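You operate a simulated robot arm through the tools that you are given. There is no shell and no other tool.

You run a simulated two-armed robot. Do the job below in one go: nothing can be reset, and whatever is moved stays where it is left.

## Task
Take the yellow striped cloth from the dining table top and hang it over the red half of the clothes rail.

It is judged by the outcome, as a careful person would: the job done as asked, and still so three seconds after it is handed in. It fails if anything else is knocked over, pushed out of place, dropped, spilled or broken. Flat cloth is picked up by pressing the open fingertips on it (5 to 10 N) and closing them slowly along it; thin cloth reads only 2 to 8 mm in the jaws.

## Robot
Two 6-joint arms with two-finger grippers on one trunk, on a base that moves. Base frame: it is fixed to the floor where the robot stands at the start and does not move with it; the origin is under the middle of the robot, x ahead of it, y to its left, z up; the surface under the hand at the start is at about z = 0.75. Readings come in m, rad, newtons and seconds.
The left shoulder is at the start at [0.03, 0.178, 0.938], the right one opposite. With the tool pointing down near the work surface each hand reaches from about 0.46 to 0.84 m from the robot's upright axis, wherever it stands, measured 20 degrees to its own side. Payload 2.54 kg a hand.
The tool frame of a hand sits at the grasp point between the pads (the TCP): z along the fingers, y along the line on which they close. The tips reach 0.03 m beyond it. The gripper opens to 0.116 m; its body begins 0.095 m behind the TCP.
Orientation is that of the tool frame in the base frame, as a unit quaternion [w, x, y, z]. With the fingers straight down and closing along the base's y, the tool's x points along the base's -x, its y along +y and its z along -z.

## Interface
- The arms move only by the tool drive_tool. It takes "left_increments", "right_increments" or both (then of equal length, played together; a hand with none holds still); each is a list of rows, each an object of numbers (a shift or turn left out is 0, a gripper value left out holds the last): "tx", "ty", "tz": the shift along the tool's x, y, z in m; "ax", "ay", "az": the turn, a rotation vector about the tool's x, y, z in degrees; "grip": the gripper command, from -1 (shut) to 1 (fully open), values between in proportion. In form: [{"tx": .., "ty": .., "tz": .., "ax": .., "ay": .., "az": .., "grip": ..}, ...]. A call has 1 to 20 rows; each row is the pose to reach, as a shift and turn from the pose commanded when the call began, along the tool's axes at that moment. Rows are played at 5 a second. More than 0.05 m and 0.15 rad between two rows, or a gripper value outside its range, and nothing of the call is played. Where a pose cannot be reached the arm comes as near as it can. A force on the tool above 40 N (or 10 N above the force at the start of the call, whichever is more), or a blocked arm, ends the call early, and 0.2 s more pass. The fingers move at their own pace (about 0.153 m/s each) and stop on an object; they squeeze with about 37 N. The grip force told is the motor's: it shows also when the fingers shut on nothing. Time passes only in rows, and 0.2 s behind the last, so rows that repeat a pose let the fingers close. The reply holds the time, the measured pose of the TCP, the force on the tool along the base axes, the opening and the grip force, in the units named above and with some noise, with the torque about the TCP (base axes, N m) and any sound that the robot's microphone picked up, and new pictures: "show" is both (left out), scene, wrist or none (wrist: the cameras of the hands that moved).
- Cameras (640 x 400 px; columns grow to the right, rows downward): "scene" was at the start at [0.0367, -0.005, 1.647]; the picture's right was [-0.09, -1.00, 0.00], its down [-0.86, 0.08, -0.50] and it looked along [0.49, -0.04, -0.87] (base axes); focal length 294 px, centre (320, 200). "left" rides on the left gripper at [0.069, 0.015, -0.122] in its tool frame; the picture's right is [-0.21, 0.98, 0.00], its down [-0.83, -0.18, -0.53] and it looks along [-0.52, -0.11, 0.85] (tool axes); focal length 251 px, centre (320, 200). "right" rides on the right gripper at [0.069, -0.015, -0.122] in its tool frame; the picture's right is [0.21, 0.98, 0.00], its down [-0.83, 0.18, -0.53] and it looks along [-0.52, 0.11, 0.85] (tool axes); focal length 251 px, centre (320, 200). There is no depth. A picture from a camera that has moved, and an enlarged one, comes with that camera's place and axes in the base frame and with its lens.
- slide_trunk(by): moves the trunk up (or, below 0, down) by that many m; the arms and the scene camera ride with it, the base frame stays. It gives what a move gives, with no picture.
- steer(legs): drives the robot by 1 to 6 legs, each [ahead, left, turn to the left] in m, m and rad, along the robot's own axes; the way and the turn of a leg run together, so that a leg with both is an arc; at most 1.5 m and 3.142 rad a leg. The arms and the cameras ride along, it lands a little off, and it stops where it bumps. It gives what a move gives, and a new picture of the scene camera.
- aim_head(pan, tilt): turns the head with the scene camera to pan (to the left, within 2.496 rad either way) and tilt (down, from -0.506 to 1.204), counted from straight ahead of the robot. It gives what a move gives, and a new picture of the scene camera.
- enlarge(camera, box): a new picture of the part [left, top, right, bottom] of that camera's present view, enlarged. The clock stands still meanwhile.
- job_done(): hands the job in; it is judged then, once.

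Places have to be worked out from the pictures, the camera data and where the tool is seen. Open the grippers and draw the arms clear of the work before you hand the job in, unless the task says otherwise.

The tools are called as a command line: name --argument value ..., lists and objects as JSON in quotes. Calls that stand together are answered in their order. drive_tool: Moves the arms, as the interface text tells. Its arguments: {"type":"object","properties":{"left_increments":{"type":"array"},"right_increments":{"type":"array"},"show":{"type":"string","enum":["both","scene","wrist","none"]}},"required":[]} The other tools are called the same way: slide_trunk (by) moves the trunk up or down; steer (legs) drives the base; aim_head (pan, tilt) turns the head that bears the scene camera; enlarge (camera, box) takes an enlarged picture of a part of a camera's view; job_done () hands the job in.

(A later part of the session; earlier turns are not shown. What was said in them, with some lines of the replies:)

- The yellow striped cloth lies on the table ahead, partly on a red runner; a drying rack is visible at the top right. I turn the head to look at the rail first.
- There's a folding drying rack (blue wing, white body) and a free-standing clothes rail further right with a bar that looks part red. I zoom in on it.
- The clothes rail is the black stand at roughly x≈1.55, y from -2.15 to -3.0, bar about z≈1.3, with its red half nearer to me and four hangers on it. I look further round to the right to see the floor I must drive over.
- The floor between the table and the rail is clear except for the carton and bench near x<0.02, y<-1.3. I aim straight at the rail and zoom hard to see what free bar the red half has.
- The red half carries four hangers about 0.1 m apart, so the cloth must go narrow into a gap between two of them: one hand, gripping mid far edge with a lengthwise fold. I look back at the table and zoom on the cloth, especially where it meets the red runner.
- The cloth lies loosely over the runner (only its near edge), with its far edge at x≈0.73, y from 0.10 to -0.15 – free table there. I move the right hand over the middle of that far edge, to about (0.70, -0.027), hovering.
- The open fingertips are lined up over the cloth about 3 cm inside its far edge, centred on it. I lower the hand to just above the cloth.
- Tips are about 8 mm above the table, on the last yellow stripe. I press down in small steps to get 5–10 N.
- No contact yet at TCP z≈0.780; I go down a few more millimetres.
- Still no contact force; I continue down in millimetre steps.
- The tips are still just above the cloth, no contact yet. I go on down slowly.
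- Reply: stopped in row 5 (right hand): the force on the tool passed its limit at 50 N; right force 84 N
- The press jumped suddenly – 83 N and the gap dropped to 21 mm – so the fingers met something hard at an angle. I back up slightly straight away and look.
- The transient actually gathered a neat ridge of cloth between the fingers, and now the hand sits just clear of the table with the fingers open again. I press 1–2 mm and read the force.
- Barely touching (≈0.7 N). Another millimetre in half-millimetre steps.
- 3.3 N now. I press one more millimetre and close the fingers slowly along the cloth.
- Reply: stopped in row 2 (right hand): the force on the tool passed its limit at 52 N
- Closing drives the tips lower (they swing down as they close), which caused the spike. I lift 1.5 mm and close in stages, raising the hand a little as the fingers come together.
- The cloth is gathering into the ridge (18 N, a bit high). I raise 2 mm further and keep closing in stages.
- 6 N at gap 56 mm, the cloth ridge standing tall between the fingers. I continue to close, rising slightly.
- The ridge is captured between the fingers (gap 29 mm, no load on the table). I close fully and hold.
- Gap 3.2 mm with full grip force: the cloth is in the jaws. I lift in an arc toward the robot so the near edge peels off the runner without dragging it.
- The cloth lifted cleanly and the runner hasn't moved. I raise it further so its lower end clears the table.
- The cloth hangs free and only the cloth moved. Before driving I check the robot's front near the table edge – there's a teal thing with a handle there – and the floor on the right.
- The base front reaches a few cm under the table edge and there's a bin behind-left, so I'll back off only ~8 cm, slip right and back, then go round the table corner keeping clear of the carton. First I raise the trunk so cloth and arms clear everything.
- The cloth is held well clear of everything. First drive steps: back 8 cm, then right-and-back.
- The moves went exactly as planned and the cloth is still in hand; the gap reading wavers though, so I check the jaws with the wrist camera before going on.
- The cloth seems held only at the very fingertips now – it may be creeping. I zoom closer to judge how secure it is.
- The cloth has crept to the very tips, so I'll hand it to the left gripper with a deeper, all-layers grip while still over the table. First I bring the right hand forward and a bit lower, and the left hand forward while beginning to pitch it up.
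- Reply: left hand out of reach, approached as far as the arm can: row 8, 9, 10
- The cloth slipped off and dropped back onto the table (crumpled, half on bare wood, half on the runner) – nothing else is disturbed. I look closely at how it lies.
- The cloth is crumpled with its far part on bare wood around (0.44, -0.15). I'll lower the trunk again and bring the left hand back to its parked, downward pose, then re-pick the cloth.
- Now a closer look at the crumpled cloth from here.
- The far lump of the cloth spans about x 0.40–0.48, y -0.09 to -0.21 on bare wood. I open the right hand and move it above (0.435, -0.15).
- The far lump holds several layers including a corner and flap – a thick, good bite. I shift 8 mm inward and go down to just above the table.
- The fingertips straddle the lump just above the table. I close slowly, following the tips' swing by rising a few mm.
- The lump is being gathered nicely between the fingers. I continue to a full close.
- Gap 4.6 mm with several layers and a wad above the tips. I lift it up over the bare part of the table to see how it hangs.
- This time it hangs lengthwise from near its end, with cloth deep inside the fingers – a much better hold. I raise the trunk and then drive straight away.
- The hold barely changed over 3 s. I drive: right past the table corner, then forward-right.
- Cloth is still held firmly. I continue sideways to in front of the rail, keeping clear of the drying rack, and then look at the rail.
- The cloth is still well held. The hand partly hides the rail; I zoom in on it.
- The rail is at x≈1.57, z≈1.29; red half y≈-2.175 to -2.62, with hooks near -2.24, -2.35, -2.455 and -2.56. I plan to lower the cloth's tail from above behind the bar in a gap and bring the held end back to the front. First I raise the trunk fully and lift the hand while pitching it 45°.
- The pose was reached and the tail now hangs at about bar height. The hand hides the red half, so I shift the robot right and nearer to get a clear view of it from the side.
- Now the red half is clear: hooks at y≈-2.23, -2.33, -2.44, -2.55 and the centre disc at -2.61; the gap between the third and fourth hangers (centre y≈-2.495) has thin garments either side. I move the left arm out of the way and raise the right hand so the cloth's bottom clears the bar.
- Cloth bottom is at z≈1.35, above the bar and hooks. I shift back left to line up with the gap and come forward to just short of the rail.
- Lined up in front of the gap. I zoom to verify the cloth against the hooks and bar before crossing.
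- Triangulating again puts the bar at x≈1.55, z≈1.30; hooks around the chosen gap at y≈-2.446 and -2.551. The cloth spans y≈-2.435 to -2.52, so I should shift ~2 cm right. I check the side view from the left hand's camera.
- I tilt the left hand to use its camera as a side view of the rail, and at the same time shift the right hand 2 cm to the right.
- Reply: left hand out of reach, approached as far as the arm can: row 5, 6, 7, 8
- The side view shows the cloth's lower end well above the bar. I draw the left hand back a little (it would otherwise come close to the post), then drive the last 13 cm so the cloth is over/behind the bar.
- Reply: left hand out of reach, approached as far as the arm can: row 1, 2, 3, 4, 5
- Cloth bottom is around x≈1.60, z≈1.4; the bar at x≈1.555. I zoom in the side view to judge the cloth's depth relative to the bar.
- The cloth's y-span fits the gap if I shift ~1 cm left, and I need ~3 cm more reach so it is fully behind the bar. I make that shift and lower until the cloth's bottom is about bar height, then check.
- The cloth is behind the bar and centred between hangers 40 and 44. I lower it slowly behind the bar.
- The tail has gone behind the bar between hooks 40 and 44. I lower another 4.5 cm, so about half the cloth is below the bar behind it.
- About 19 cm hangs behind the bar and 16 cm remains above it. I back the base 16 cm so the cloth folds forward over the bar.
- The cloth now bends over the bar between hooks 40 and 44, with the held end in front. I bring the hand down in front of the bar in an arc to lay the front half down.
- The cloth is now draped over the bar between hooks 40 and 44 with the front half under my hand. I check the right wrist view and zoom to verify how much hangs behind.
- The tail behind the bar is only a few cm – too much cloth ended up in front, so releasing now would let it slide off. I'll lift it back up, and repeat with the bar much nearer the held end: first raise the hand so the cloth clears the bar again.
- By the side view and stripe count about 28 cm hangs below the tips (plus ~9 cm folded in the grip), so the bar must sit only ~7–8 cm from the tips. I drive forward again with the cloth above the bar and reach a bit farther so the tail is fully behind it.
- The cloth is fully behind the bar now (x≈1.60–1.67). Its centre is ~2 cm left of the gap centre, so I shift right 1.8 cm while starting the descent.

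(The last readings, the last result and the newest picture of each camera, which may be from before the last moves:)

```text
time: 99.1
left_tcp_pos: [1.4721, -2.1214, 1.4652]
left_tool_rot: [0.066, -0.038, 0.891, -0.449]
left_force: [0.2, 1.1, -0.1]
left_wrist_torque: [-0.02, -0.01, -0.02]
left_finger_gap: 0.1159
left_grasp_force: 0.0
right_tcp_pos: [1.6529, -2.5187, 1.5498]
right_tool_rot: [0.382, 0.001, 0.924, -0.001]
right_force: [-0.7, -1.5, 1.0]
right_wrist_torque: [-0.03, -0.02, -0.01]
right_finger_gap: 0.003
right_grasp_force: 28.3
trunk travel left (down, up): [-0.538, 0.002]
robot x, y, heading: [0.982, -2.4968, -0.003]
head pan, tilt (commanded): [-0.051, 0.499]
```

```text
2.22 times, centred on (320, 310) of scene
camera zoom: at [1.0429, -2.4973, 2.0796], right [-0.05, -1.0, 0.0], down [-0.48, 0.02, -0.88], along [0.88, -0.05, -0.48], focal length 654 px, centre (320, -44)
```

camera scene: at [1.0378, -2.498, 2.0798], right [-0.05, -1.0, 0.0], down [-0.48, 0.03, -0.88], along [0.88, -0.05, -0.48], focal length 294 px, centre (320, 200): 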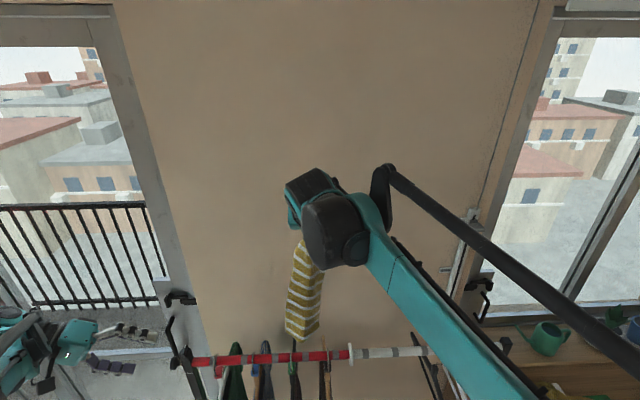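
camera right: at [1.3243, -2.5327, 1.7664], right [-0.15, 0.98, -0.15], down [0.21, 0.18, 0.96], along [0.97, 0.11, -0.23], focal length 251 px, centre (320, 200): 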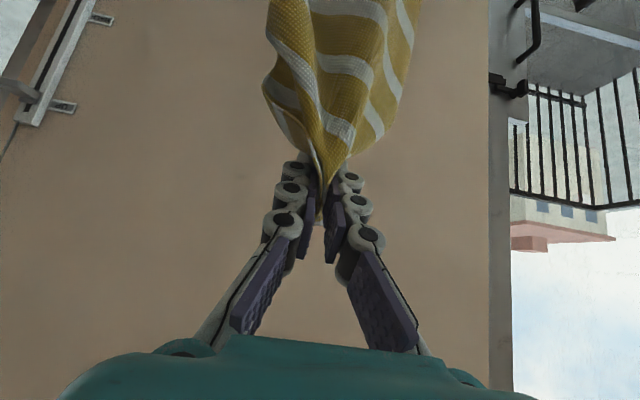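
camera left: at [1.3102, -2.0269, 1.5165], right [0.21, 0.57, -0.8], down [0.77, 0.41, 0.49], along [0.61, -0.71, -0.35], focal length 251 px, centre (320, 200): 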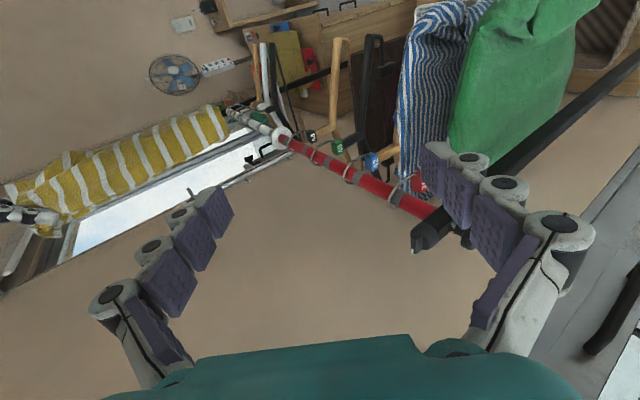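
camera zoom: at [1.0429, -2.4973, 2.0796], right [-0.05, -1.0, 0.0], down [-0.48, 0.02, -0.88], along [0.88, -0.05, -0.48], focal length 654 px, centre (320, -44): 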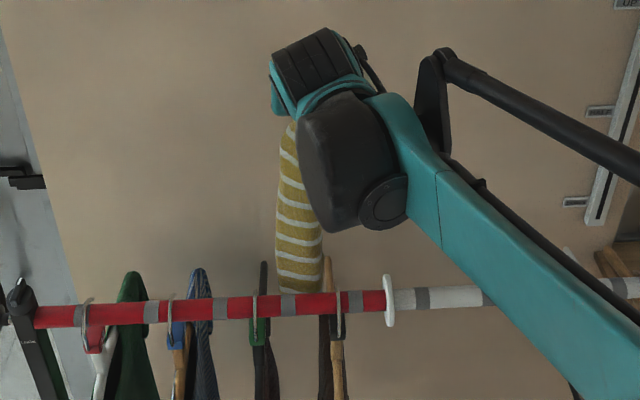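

Nicely centred between hangers 40 and 44. I continue down so that most of the hanging length goes behind the bar.

drive_tool --right_increments '[{"tx": 0.0212, "tz": 0.0212}, {"tx": 0.0424, "tz": 0.0424}, {"tx": 0.0636, "tz": 0.0636}, {"tx": 0.0848, "tz": 0.0848}, {"tx": 0.106, "tz": 0.106}, {"tx": 0.1237, "tz": 0.1237}, {"tx": 0.1237, "tz": 0.1237}]' --show "none"

enlarge --camera "left" --box '[120, 40, 520, 290]'

enlarge --camera "scene" --box '[200, 220, 440, 400]'

```text
time: 100.7
left_tcp_pos: [1.4713, -2.1207, 1.4639]
left_tool_rot: [0.066, -0.039, 0.891, -0.448]
left_force: [0.4, 1.1, 0.5]
left_wrist_torque: [0.0, 0.0, 0.03]
left_finger_gap: 0.116
left_grasp_force: 0.0
right_tcp_pos: [1.6539, -2.5187, 1.3742]
right_tool_rot: [0.383, 0.001, 0.924, -0.002]
right_force: [3.0, -5.8, -2.0]
right_wrist_torque: [0.06, 0.1, 0.07]
right_finger_gap: 0.0032
right_grasp_force: 27.8
trunk travel left (down, up): [-0.538, 0.002]
robot x, y, heading: [0.9822, -2.494, 0.002]
head pan, tilt (commanded): [-0.051, 0.499]
```

```text
1.60 times, centred on (320, 165) of left
camera zoom: at [1.3842, -2.0234, 1.5203], right [0.2, 0.61, -0.77], down [0.74, 0.42, 0.53], along [0.65, -0.67, -0.36], focal length 402 px, centre (320, 256)
```

zoom: 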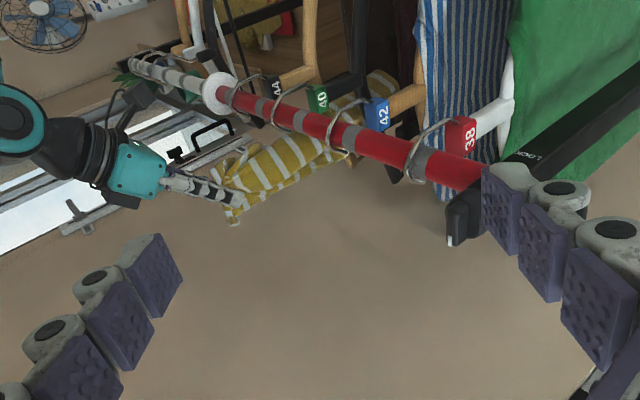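

```text
2.22 times, centred on (320, 310) of scene
camera zoom: at [1.0419, -2.4975, 2.0796], right [-0.05, -1.0, 0.0], down [-0.48, 0.02, -0.88], along [0.88, -0.05, -0.48], focal length 654 px, centre (320, -44)
```

zoom: 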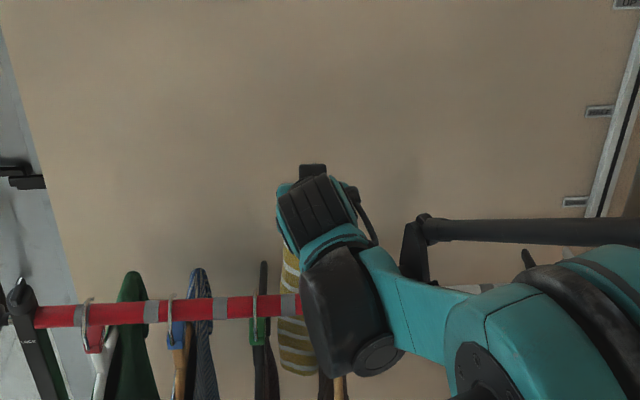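

The tail now hangs well below the bar behind it. I raise the hand 1.5 cm for finger clearance over the bar, then back the base 17 cm so the held end comes just in front of the bar.

drive_tool --right_increments '[{"tx": -0.0053, "tz": -0.0053}, {"tx": -0.0106, "tz": -0.0106}]' --show "none"

steer --legs '[[-0.17, 0, 0]]'

enlarge --camera "left" --box '[160, 60, 440, 235]'

enlarge --camera "scene" --box '[220, 230, 420, 380]'

```text
time: 101.3
left_tcp_pos: [1.4713, -2.1207, 1.4664]
left_tool_rot: [0.066, -0.039, 0.891, -0.448]
left_force: [0.0, 0.4, 0.5]
left_wrist_torque: [0.04, 0.02, 0.01]
left_finger_gap: 0.1161
left_grasp_force: 0.1
right_tcp_pos: [1.6547, -2.518, 1.3908]
right_tool_rot: [0.384, 0.0, 0.923, 0.0]
right_force: [-2.4, 0.0, 1.2]
right_wrist_torque: [0.05, -0.06, 0.08]
right_finger_gap: 0.0029
right_grasp_force: 27.8
trunk travel left (down, up): [-0.538, 0.002]
robot x, y, heading: [0.9793, -2.4929, -0.001]
head pan, tilt (commanded): [-0.051, 0.499]
```

```text
time: 102.8
left_tcp_pos: [1.3042, -2.1203, 1.4635]
left_tool_rot: [0.065, -0.039, 0.891, -0.448]
left_force: [-0.3, 0.4, 0.6]
left_wrist_torque: [0.0, 0.02, -0.02]
left_finger_gap: 0.1158
left_grasp_force: 0.1
right_tcp_pos: [1.486, -2.5182, 1.388]
right_tool_rot: [0.382, 0.001, 0.924, -0.001]
right_force: [1.6, 0.7, -1.7]
right_wrist_torque: [0.02, 0.01, 0.02]
right_finger_gap: 0.0071
right_grasp_force: 40.3
trunk travel left (down, up): [-0.538, 0.002]
robot x, y, heading: [0.8123, -2.4937, 0.001]
head pan, tilt (commanded): [-0.051, 0.499]
camera scene: at [0.8754, -2.4974, 2.0795], right [-0.05, -1.0, 0.0], down [-0.48, 0.02, -0.88], along [0.88, -0.05, -0.48], focal length 294 px, centre (320, 200)
```

scene: 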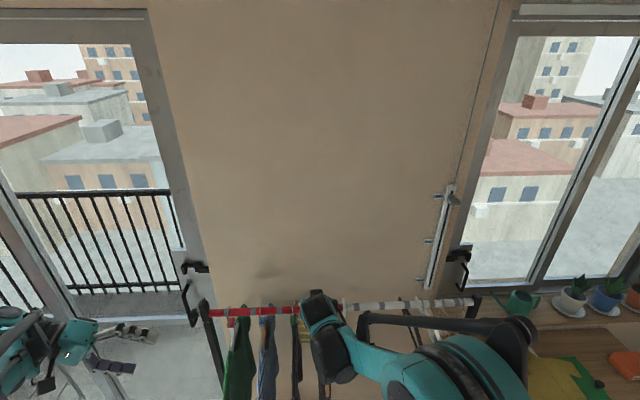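

```text
2.29 times, centred on (300, 148) of left
camera zoom: at [1.2167, -2.0232, 1.5194], right [0.2, 0.61, -0.77], down [0.74, 0.42, 0.53], along [0.64, -0.67, -0.36], focal length 575 px, centre (366, 320)
```

zoom: 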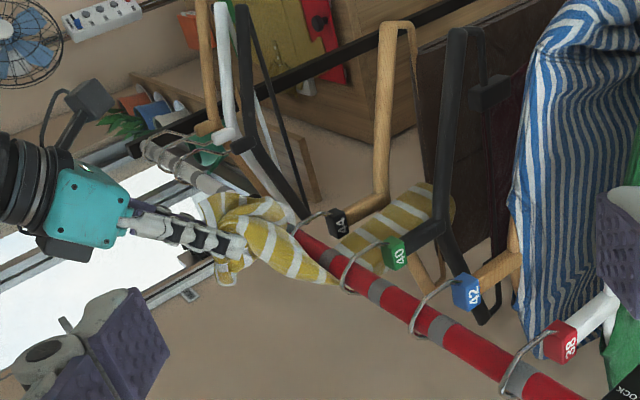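

```text
2.67 times, centred on (320, 305) of scene
camera zoom: at [0.8754, -2.4974, 2.0795], right [-0.05, -1.0, 0.0], down [-0.48, 0.02, -0.88], along [0.88, -0.05, -0.48], focal length 784 px, centre (320, -80)
```

zoom: 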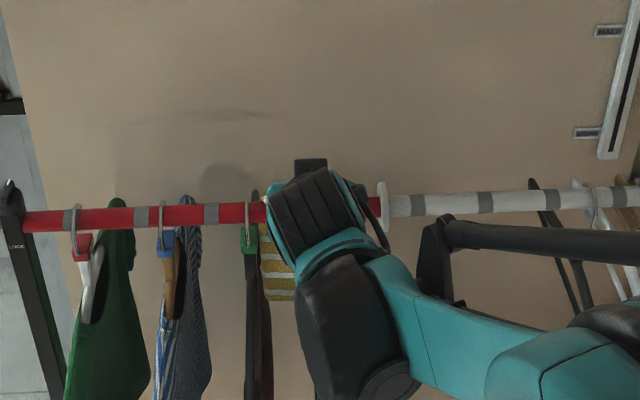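

The side view shows the tail hanging about 20 cm behind the bar between hangers 44 and 40, with the held end just in front. I lower the held end gently in front of the bar to balance the halves.

drive_tool --right_increments '[{"tx": 0.0283, "ty": 0.003, "tz": 0.0}, {"tx": 0.0551, "ty": 0.006, "tz": 0.0085}, {"tx": 0.0735, "ty": 0.009, "tz": 0.0212}, {"tx": 0.0855, "ty": 0.01, "tz": 0.0346}, {"tx": 0.0933, "ty": 0.01, "tz": 0.0481}]' --show "none"

enlarge --camera "left" --box '[160, 60, 440, 235]'

enlarge --camera "scene" --box '[220, 250, 420, 400]'

enlarge --camera "right" --box '[0, 0, 640, 400]'

```text
time: 104.0
left_tcp_pos: [1.3017, -2.121, 1.4651]
left_tool_rot: [0.065, -0.039, 0.89, -0.449]
left_force: [0.3, 0.6, -1.2]
left_wrist_torque: [-0.02, -0.02, 0.0]
left_finger_gap: 0.1161
left_grasp_force: 0.0
right_tcp_pos: [1.4524, -2.5082, 1.2901]
right_tool_rot: [0.383, -0.001, 0.924, 0.0]
right_force: [1.6, -0.2, -1.2]
right_wrist_torque: [-0.04, -0.01, -0.03]
right_finger_gap: 0.0076
right_grasp_force: 36.2
trunk travel left (down, up): [-0.538, 0.002]
robot x, y, heading: [0.8142, -2.4919, -0.0]
head pan, tilt (commanded): [-0.051, 0.499]
```

```text
2.29 times, centred on (300, 148) of left
camera zoom: at [1.2149, -2.0231, 1.52], right [0.2, 0.61, -0.77], down [0.74, 0.42, 0.53], along [0.65, -0.67, -0.36], focal length 575 px, centre (366, 320)
```

zoom: 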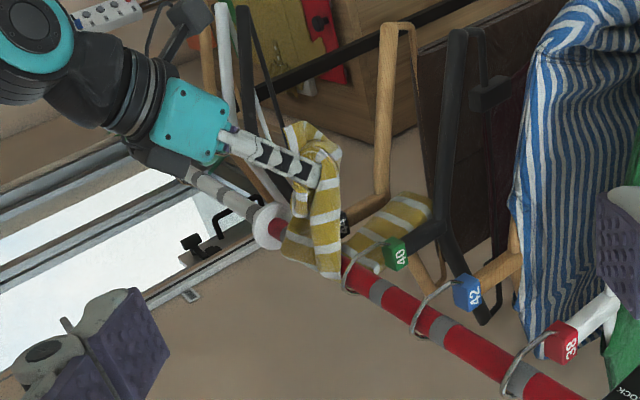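

```text
2.67 times, centred on (320, 325) of scene
camera zoom: at [0.8728, -2.4974, 2.0796], right [-0.05, -1.0, 0.0], down [-0.48, 0.02, -0.88], along [0.88, -0.05, -0.48], focal length 784 px, centre (320, -133)
```

zoom: 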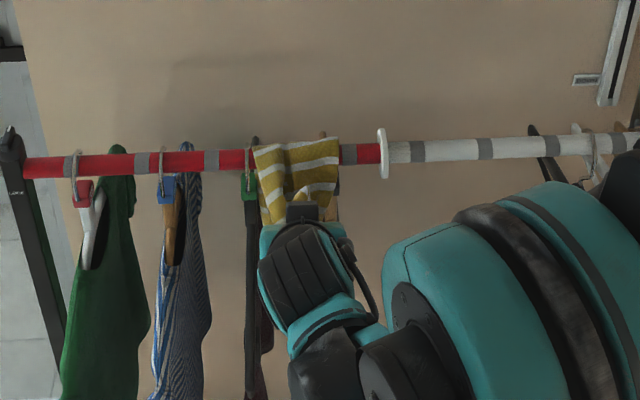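

```text
1.00 times, centred on (320, 200) of right (not enlarged: the box is as wide or as high as the picture)
camera zoom: at [1.3182, -2.5226, 1.3261], right [-0.15, 0.98, -0.15], down [0.21, 0.18, 0.96], along [0.97, 0.11, -0.23], focal length 251 px, centre (320, 200)
```

zoom: 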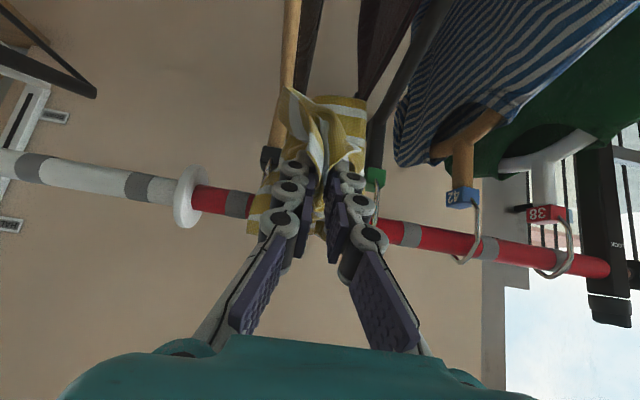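

The cloth is draped: ~18 cm behind, the held end in front. I open the fingers gradually, without moving the hand, and watch.

drive_tool --right_increments '[{"grip": -0.85}, {"grip": -0.7}, {"grip": -0.55}, {"grip": -0.4}, {"grip": -0.4}]' --show "wrist"

enlarge --camera "left" --box '[160, 60, 440, 235]'

enlarge --camera "scene" --box '[220, 250, 420, 400]'

```text
time: 105.2
left_tcp_pos: [1.3033, -2.1197, 1.4647]
left_tool_rot: [0.067, -0.039, 0.89, -0.449]
left_force: [0.2, -1.3, 0.3]
left_wrist_torque: [0.01, 0.02, 0.02]
left_finger_gap: 0.116
left_grasp_force: 0.0
right_tcp_pos: [1.4529, -2.5079, 1.2903]
right_tool_rot: [0.382, 0.0, 0.924, 0.0]
right_force: [0.2, 0.4, -0.6]
right_wrist_torque: [0.02, -0.02, 0.0]
right_finger_gap: 0.0345
right_grasp_force: 0.0
trunk travel left (down, up): [-0.538, 0.002]
robot x, y, heading: [0.8106, -2.4922, 0.001]
head pan, tilt (commanded): [-0.051, 0.499]
camera right: at [1.3178, -2.5228, 1.3265], right [-0.15, 0.98, -0.15], down [0.21, 0.18, 0.96], along [0.97, 0.11, -0.23], focal length 251 px, centre (320, 200)
```

right: 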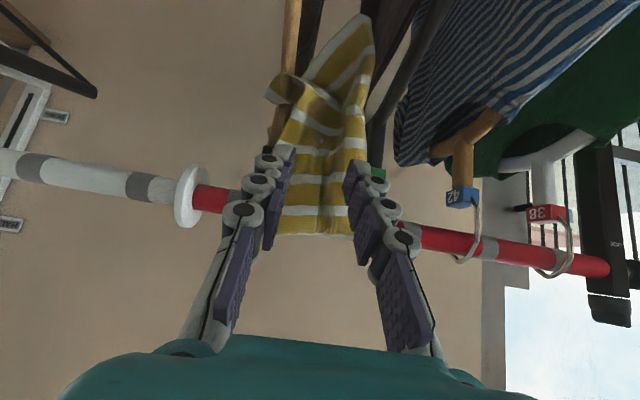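

```text
2.29 times, centred on (300, 148) of left
camera zoom: at [1.2143, -2.0233, 1.5202], right [0.2, 0.61, -0.77], down [0.74, 0.42, 0.53], along [0.65, -0.67, -0.36], focal length 575 px, centre (366, 320)
```

zoom: 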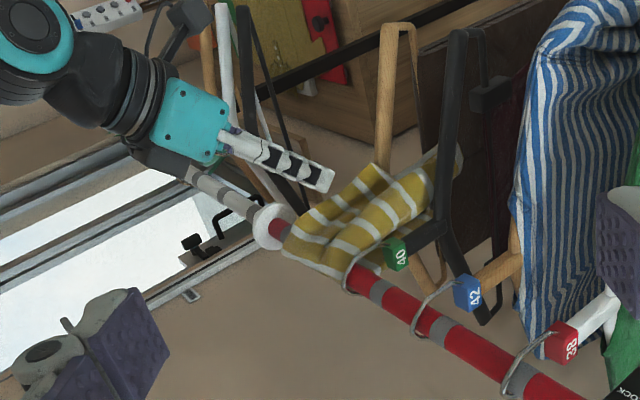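

```text
2.67 times, centred on (320, 325) of scene
camera zoom: at [0.872, -2.4975, 2.0796], right [-0.05, -1.0, 0.0], down [-0.48, 0.02, -0.88], along [0.88, -0.05, -0.48], focal length 784 px, centre (320, -133)
```

zoom: 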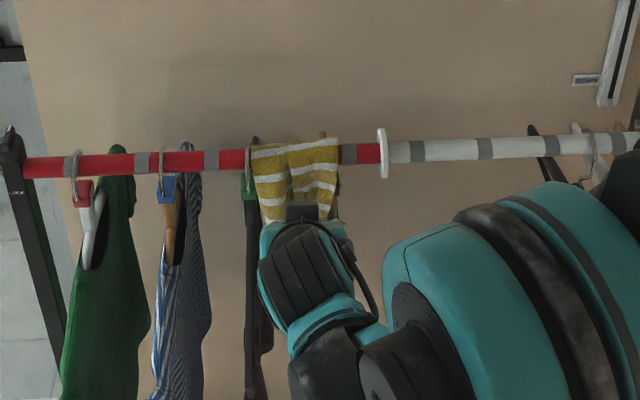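

The cloth came free and hangs over the bar on both sides between the two hangers. I withdraw the hand straight back, away from the cloth, then check.

drive_tool --right_increments '[{"tx": 0.0106, "tz": -0.0106}, {"tx": 0.0247, "tz": -0.0247}, {"tx": 0.0424, "tz": -0.0424}, {"tx": 0.06, "tz": -0.06}, {"tx": 0.0778, "tz": -0.0778}]' --show "both"

enlarge --camera "left" --box '[160, 60, 440, 235]'

enlarge --camera "scene" --box '[220, 250, 420, 400]'

```text
time: 106.3
left_tcp_pos: [1.3012, -2.1206, 1.4659]
left_tool_rot: [0.067, -0.039, 0.89, -0.449]
left_force: [-0.5, 0.4, 0.6]
left_wrist_torque: [0.01, -0.01, 0.01]
left_finger_gap: 0.1159
left_grasp_force: 0.1
right_tcp_pos: [1.3445, -2.5078, 1.2929]
right_tool_rot: [0.382, 0.0, 0.924, -0.001]
right_force: [0.1, 0.4, 0.0]
right_wrist_torque: [0.02, 0.0, 0.03]
right_finger_gap: 0.0349
right_grasp_force: 0.1
right hand out of reach, approached as far as the arm can: row 5
trunk travel left (down, up): [-0.538, 0.002]
robot x, y, heading: [0.8099, -2.4926, -0.003]
head pan, tilt (commanded): [-0.051, 0.499]
camera scene: at [0.8707, -2.4975, 2.0797], right [-0.05, -1.0, 0.0], down [-0.48, 0.02, -0.88], along [0.88, -0.05, -0.48], focal length 294 px, centre (320, 200)
camera right: at [1.2085, -2.5221, 1.3311], right [-0.15, 0.98, -0.15], down [0.21, 0.18, 0.96], along [0.97, 0.11, -0.23], focal length 251 px, centre (320, 200)
```

scene: 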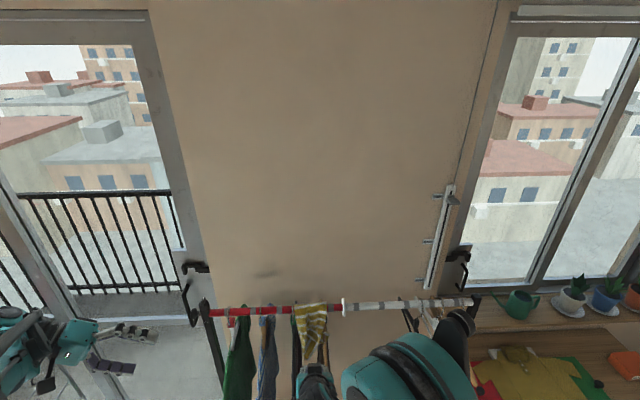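
right: 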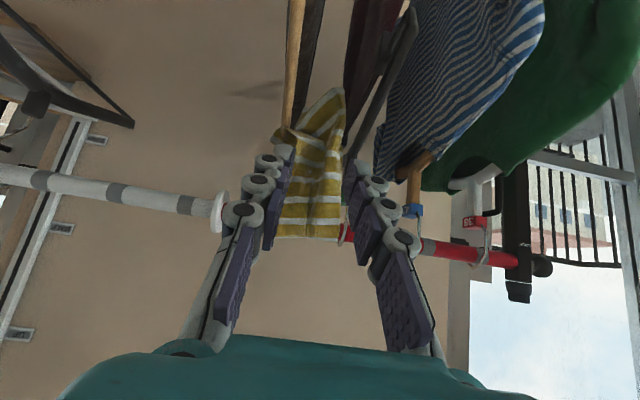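

```text
2.29 times, centred on (300, 148) of left
camera zoom: at [1.2133, -2.0232, 1.5205], right [0.2, 0.61, -0.77], down [0.74, 0.42, 0.53], along [0.65, -0.67, -0.36], focal length 575 px, centre (366, 320)
```

zoom: 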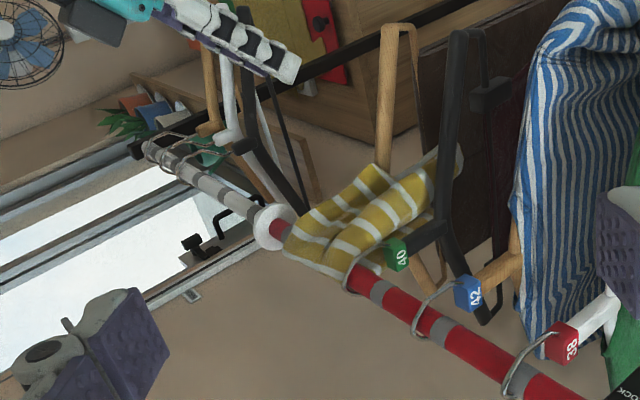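

```text
2.67 times, centred on (320, 325) of scene
camera zoom: at [0.8707, -2.4975, 2.0797], right [-0.05, -1.0, 0.0], down [-0.48, 0.02, -0.88], along [0.88, -0.05, -0.48], focal length 784 px, centre (320, -133)
```

zoom: 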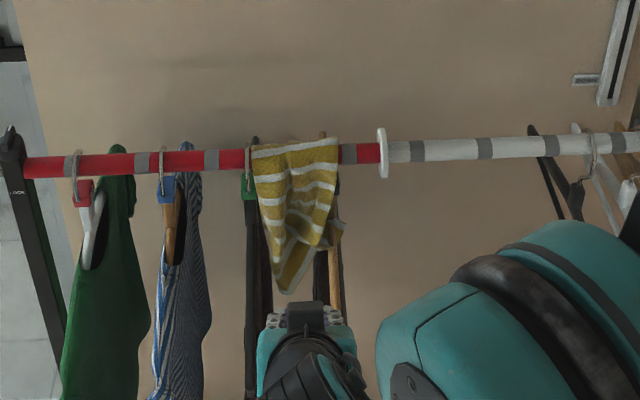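

The cloth hangs stably over the red half, between hangers 40 and 44, with both ends down. I back the robot off 35 cm and look at the result.

steer --legs '[[-0.35, 0, 0]]'

aim_head --pan -0.05 --tilt 0.55

enlarge --camera "scene" --box '[200, 160, 440, 310]'

enlarge --camera "left" --box '[160, 60, 440, 235]'

```text
time: 108.6
left_tcp_pos: [0.9535, -2.1201, 1.4652]
left_tool_rot: [0.066, -0.039, 0.89, -0.449]
left_force: [-0.1, 0.5, 0.2]
left_wrist_torque: [0.02, 0.01, 0.0]
left_finger_gap: 0.1162
left_grasp_force: 0.0
right_tcp_pos: [0.9962, -2.506, 1.2933]
right_tool_rot: [0.382, 0.001, 0.924, -0.001]
right_force: [-0.4, -0.7, -0.7]
right_wrist_torque: [0.02, -0.03, 0.0]
right_finger_gap: 0.0349
right_grasp_force: 0.0
trunk travel left (down, up): [-0.538, 0.002]
robot x, y, heading: [0.4635, -2.4967, 0.001]
head pan, tilt (commanded): [-0.051, 0.499]
camera scene: at [0.5241, -2.4972, 2.0796], right [-0.05, -1.0, 0.0], down [-0.48, 0.02, -0.88], along [0.88, -0.04, -0.48], focal length 294 px, centre (320, 200)
```

scene: 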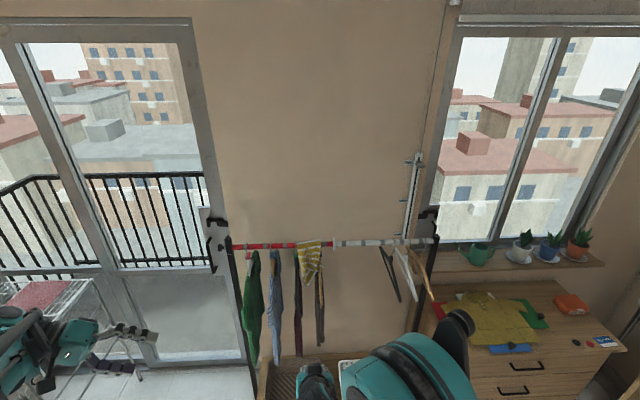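

```text
time: 109.2
left_tcp_pos: [0.9512, -2.1211, 1.4654]
left_tool_rot: [0.067, -0.038, 0.891, -0.448]
left_force: [-0.3, 0.3, 0.0]
left_wrist_torque: [-0.01, -0.03, 0.05]
left_finger_gap: 0.1161
left_grasp_force: 0.0
right_tcp_pos: [0.9954, -2.5069, 1.2937]
right_tool_rot: [0.382, 0.0, 0.924, -0.002]
right_force: [0.1, 0.2, -0.4]
right_wrist_torque: [-0.02, 0.03, 0.0]
right_finger_gap: 0.0346
right_grasp_force: 0.2
trunk travel left (down, up): [-0.538, 0.002]
robot x, y, heading: [0.4599, -2.4974, 0.001]
head pan, tilt (commanded): [-0.051, 0.55]
camera scene: at [0.5212, -2.4972, 2.0751], right [-0.05, -1.0, 0.0], down [-0.52, 0.03, -0.85], along [0.85, -0.04, -0.52], focal length 294 px, centre (320, 200)
```

scene: 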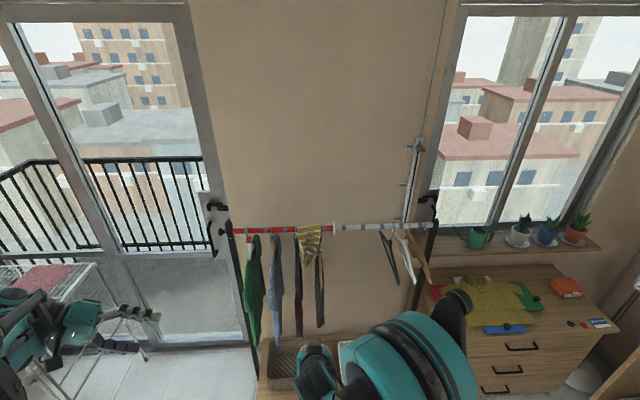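

```text
2.67 times, centred on (320, 235) of scene
camera zoom: at [0.5212, -2.4972, 2.0751], right [-0.05, -1.0, 0.0], down [-0.52, 0.03, -0.85], along [0.85, -0.04, -0.52], focal length 784 px, centre (320, 107)
```

zoom: 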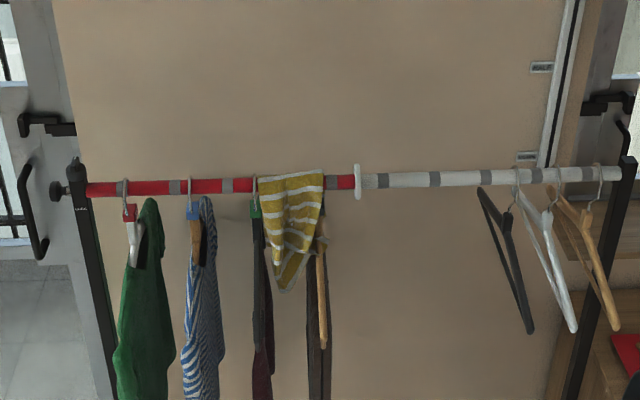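

```text
2.29 times, centred on (300, 148) of left
camera zoom: at [0.8647, -2.0229, 1.5202], right [0.2, 0.61, -0.77], down [0.74, 0.42, 0.53], along [0.65, -0.67, -0.36], focal length 575 px, centre (366, 320)
```

zoom: 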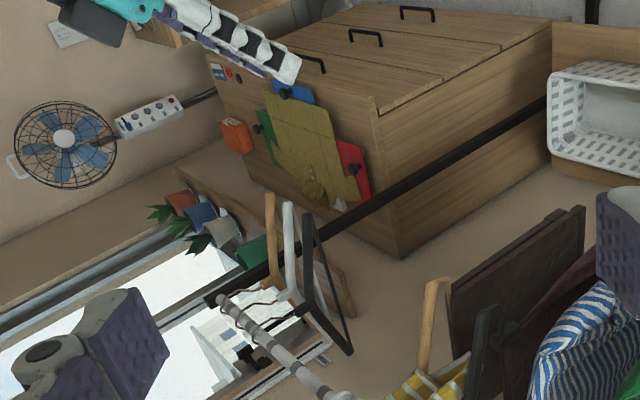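

The cloth hangs over the red half with both ends down and all hangers are in place. I open the right gripper fully, let some time pass, and confirm the cloth does not creep.

drive_tool --right_increments '[{"grip": 0.0}, {"grip": 0.5}, {"grip": 1.0}, {"grip": 1.0}, {"grip": 1.0}, {"grip": 1.0}, {"grip": 1.0}, {"grip": 1.0}, {"grip": 1.0}, {"grip": 1.0}, {"grip": 1.0}, {"grip": 1.0}, {"grip": 1.0}, {"grip": 1.0}, {"grip": 1.0}]' --show "none"

enlarge --camera "scene" --box '[260, 200, 380, 275]'

enlarge --camera "right" --box '[200, 0, 440, 250]'

```text
time: 112.5
left_tcp_pos: [0.9531, -2.1203, 1.4643]
left_tool_rot: [0.066, -0.038, 0.891, -0.448]
left_force: [0.4, -0.3, -0.2]
left_wrist_torque: [0.01, 0.01, 0.0]
left_finger_gap: 0.116
left_grasp_force: 0.1
right_tcp_pos: [0.9955, -2.507, 1.2937]
right_tool_rot: [0.382, 0.0, 0.924, -0.001]
right_force: [0.1, -0.6, 0.6]
right_wrist_torque: [0.03, 0.02, 0.0]
right_finger_gap: 0.1162
right_grasp_force: 0.0
trunk travel left (down, up): [-0.538, 0.002]
robot x, y, heading: [0.458, -2.4936, 0.001]
head pan, tilt (commanded): [-0.051, 0.55]
```

```text
5.33 times, centred on (320, 238) of scene
camera zoom: at [0.5218, -2.4972, 2.075], right [-0.05, -1.0, 0.0], down [-0.52, 0.03, -0.85], along [0.85, -0.04, -0.52], focal length 1569 px, centre (320, 0)
```

zoom: 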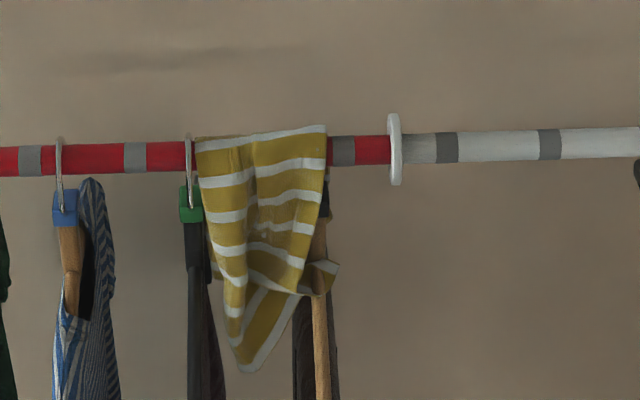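

```text
1.60 times, centred on (320, 125) of right
camera zoom: at [0.8609, -2.5214, 1.3307], right [-0.15, 0.98, -0.15], down [0.21, 0.18, 0.96], along [0.97, 0.11, -0.23], focal length 402 px, centre (320, 320)
```

zoom: 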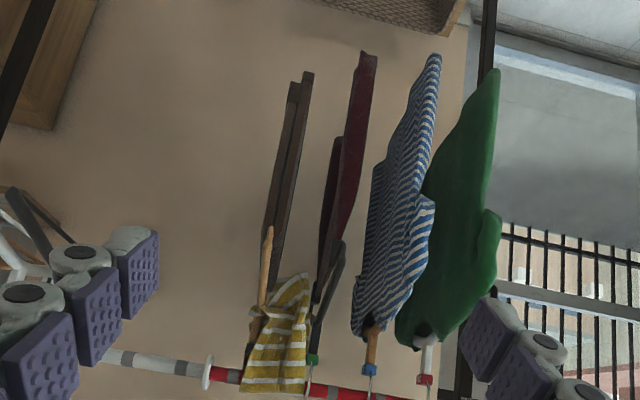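

The cloth looks settled. I let a few more seconds pass and repeat the identical close-up to be sure it isn't creeping.

drive_tool --right_increments '[{"grip": 1.0}, {"grip": 1.0}, {"grip": 1.0}, {"grip": 1.0}, {"grip": 1.0}, {"grip": 1.0}, {"grip": 1.0}, {"grip": 1.0}, {"grip": 1.0}, {"grip": 1.0}, {"grip": 1.0}, {"grip": 1.0}, {"grip": 1.0}, {"grip": 1.0}, {"grip": 1.0}, {"grip": 1.0}, {"grip": 1.0}, {"grip": 1.0}, {"grip": 1.0}, {"grip": 1.0}]' --show "none"

enlarge --camera "scene" --box '[260, 200, 380, 275]'

```text
time: 116.7
left_tcp_pos: [0.9535, -2.1193, 1.4649]
left_tool_rot: [0.065, -0.039, 0.891, -0.448]
left_force: [-0.3, -1.1, -0.6]
left_wrist_torque: [-0.01, 0.0, -0.02]
left_finger_gap: 0.1161
left_grasp_force: 0.1
right_tcp_pos: [0.9952, -2.5074, 1.2923]
right_tool_rot: [0.382, 0.001, 0.924, -0.002]
right_force: [-0.3, -0.6, -0.1]
right_wrist_torque: [-0.03, 0.0, 0.0]
right_finger_gap: 0.1159
right_grasp_force: 0.0
trunk travel left (down, up): [-0.538, 0.002]
robot x, y, heading: [0.4636, -2.4927, -0.003]
head pan, tilt (commanded): [-0.051, 0.55]
```

```text
5.33 times, centred on (320, 238) of scene
camera zoom: at [0.5218, -2.4972, 2.075], right [-0.05, -1.0, 0.0], down [-0.52, 0.03, -0.85], along [0.85, -0.04, -0.52], focal length 1569 px, centre (320, 0)
```

zoom: 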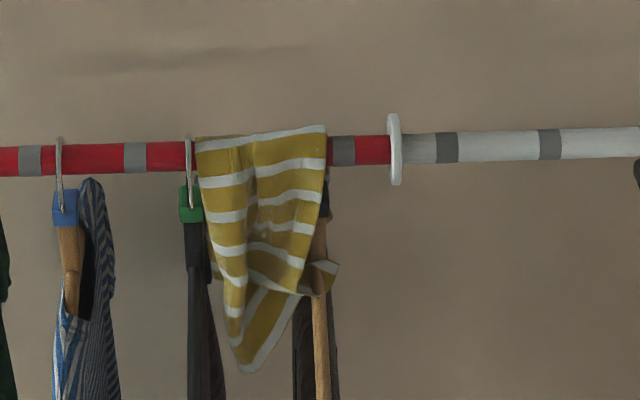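

The two close-ups, 4 s apart, are identical, so the cloth is at rest on the red half. A last glance back at the table to make sure the runner and other things are as they were.

aim_head --pan 1.45 --tilt 0.55

```text
time: 118.2
left_tcp_pos: [0.952, -2.1196, 1.4643]
left_tool_rot: [0.065, -0.038, 0.89, -0.449]
left_force: [0.2, 0.2, -0.4]
left_wrist_torque: [-0.03, 0.02, -0.03]
left_finger_gap: 0.1162
left_grasp_force: 0.1
right_tcp_pos: [0.9956, -2.5072, 1.2939]
right_tool_rot: [0.382, 0.001, 0.924, -0.002]
right_force: [1.2, 0.7, 0.3]
right_wrist_torque: [0.02, -0.02, 0.01]
right_finger_gap: 0.1158
right_grasp_force: 0.0
trunk travel left (down, up): [-0.538, 0.002]
robot x, y, heading: [0.4595, -2.4921, 0.005]
head pan, tilt (commanded): [1.45, 0.55]
camera scene: at [0.443, -2.4035, 2.075], right [0.99, -0.12, 0.0], down [-0.06, -0.52, -0.85], along [0.1, 0.85, -0.52], focal length 294 px, centre (320, 200)
```

scene: 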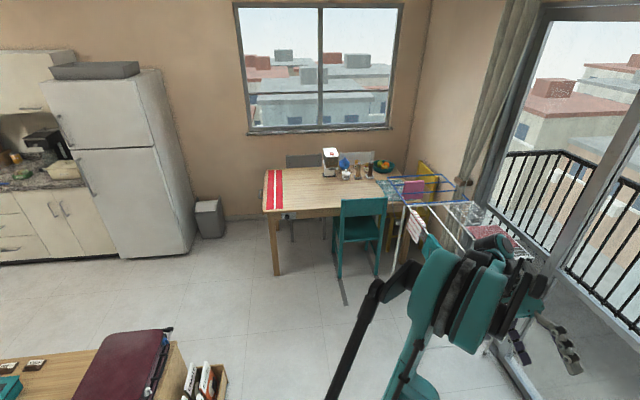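

The table, runner, chairs, drying rack and carton all look undisturbed. The cloth hangs at rest over the red half, and both grippers are open and clear, so I hand the job in.

job_done

```text
The job is handed in.
```

The yellow striped cloth is hanging over the red half of the clothes rail, between the third and fourth hangers. By my estimate about 20 cm hangs in front and 15 cm behind. Two close-ups about four seconds apart looked the same, so it had stopped moving before I handed the job in.

- **Dropped once:** the first grip on the cloth slipped and it fell back onto the table, partly on the red runner. I picked it up again with a firmer grip.
- **Draped twice:** the first drape left too little cloth behind the rail, so I lifted it and did it again.
- **Touching a neighbour:** the cloth's right edge overlaps the hook of the fourth hanger (tag 44) slightly. That hanger is still in place.

I looked the room over at the end, and the table, runner, chairs, drying rack and carton looked undisturbed. Both grippers are open and clear of the rail.
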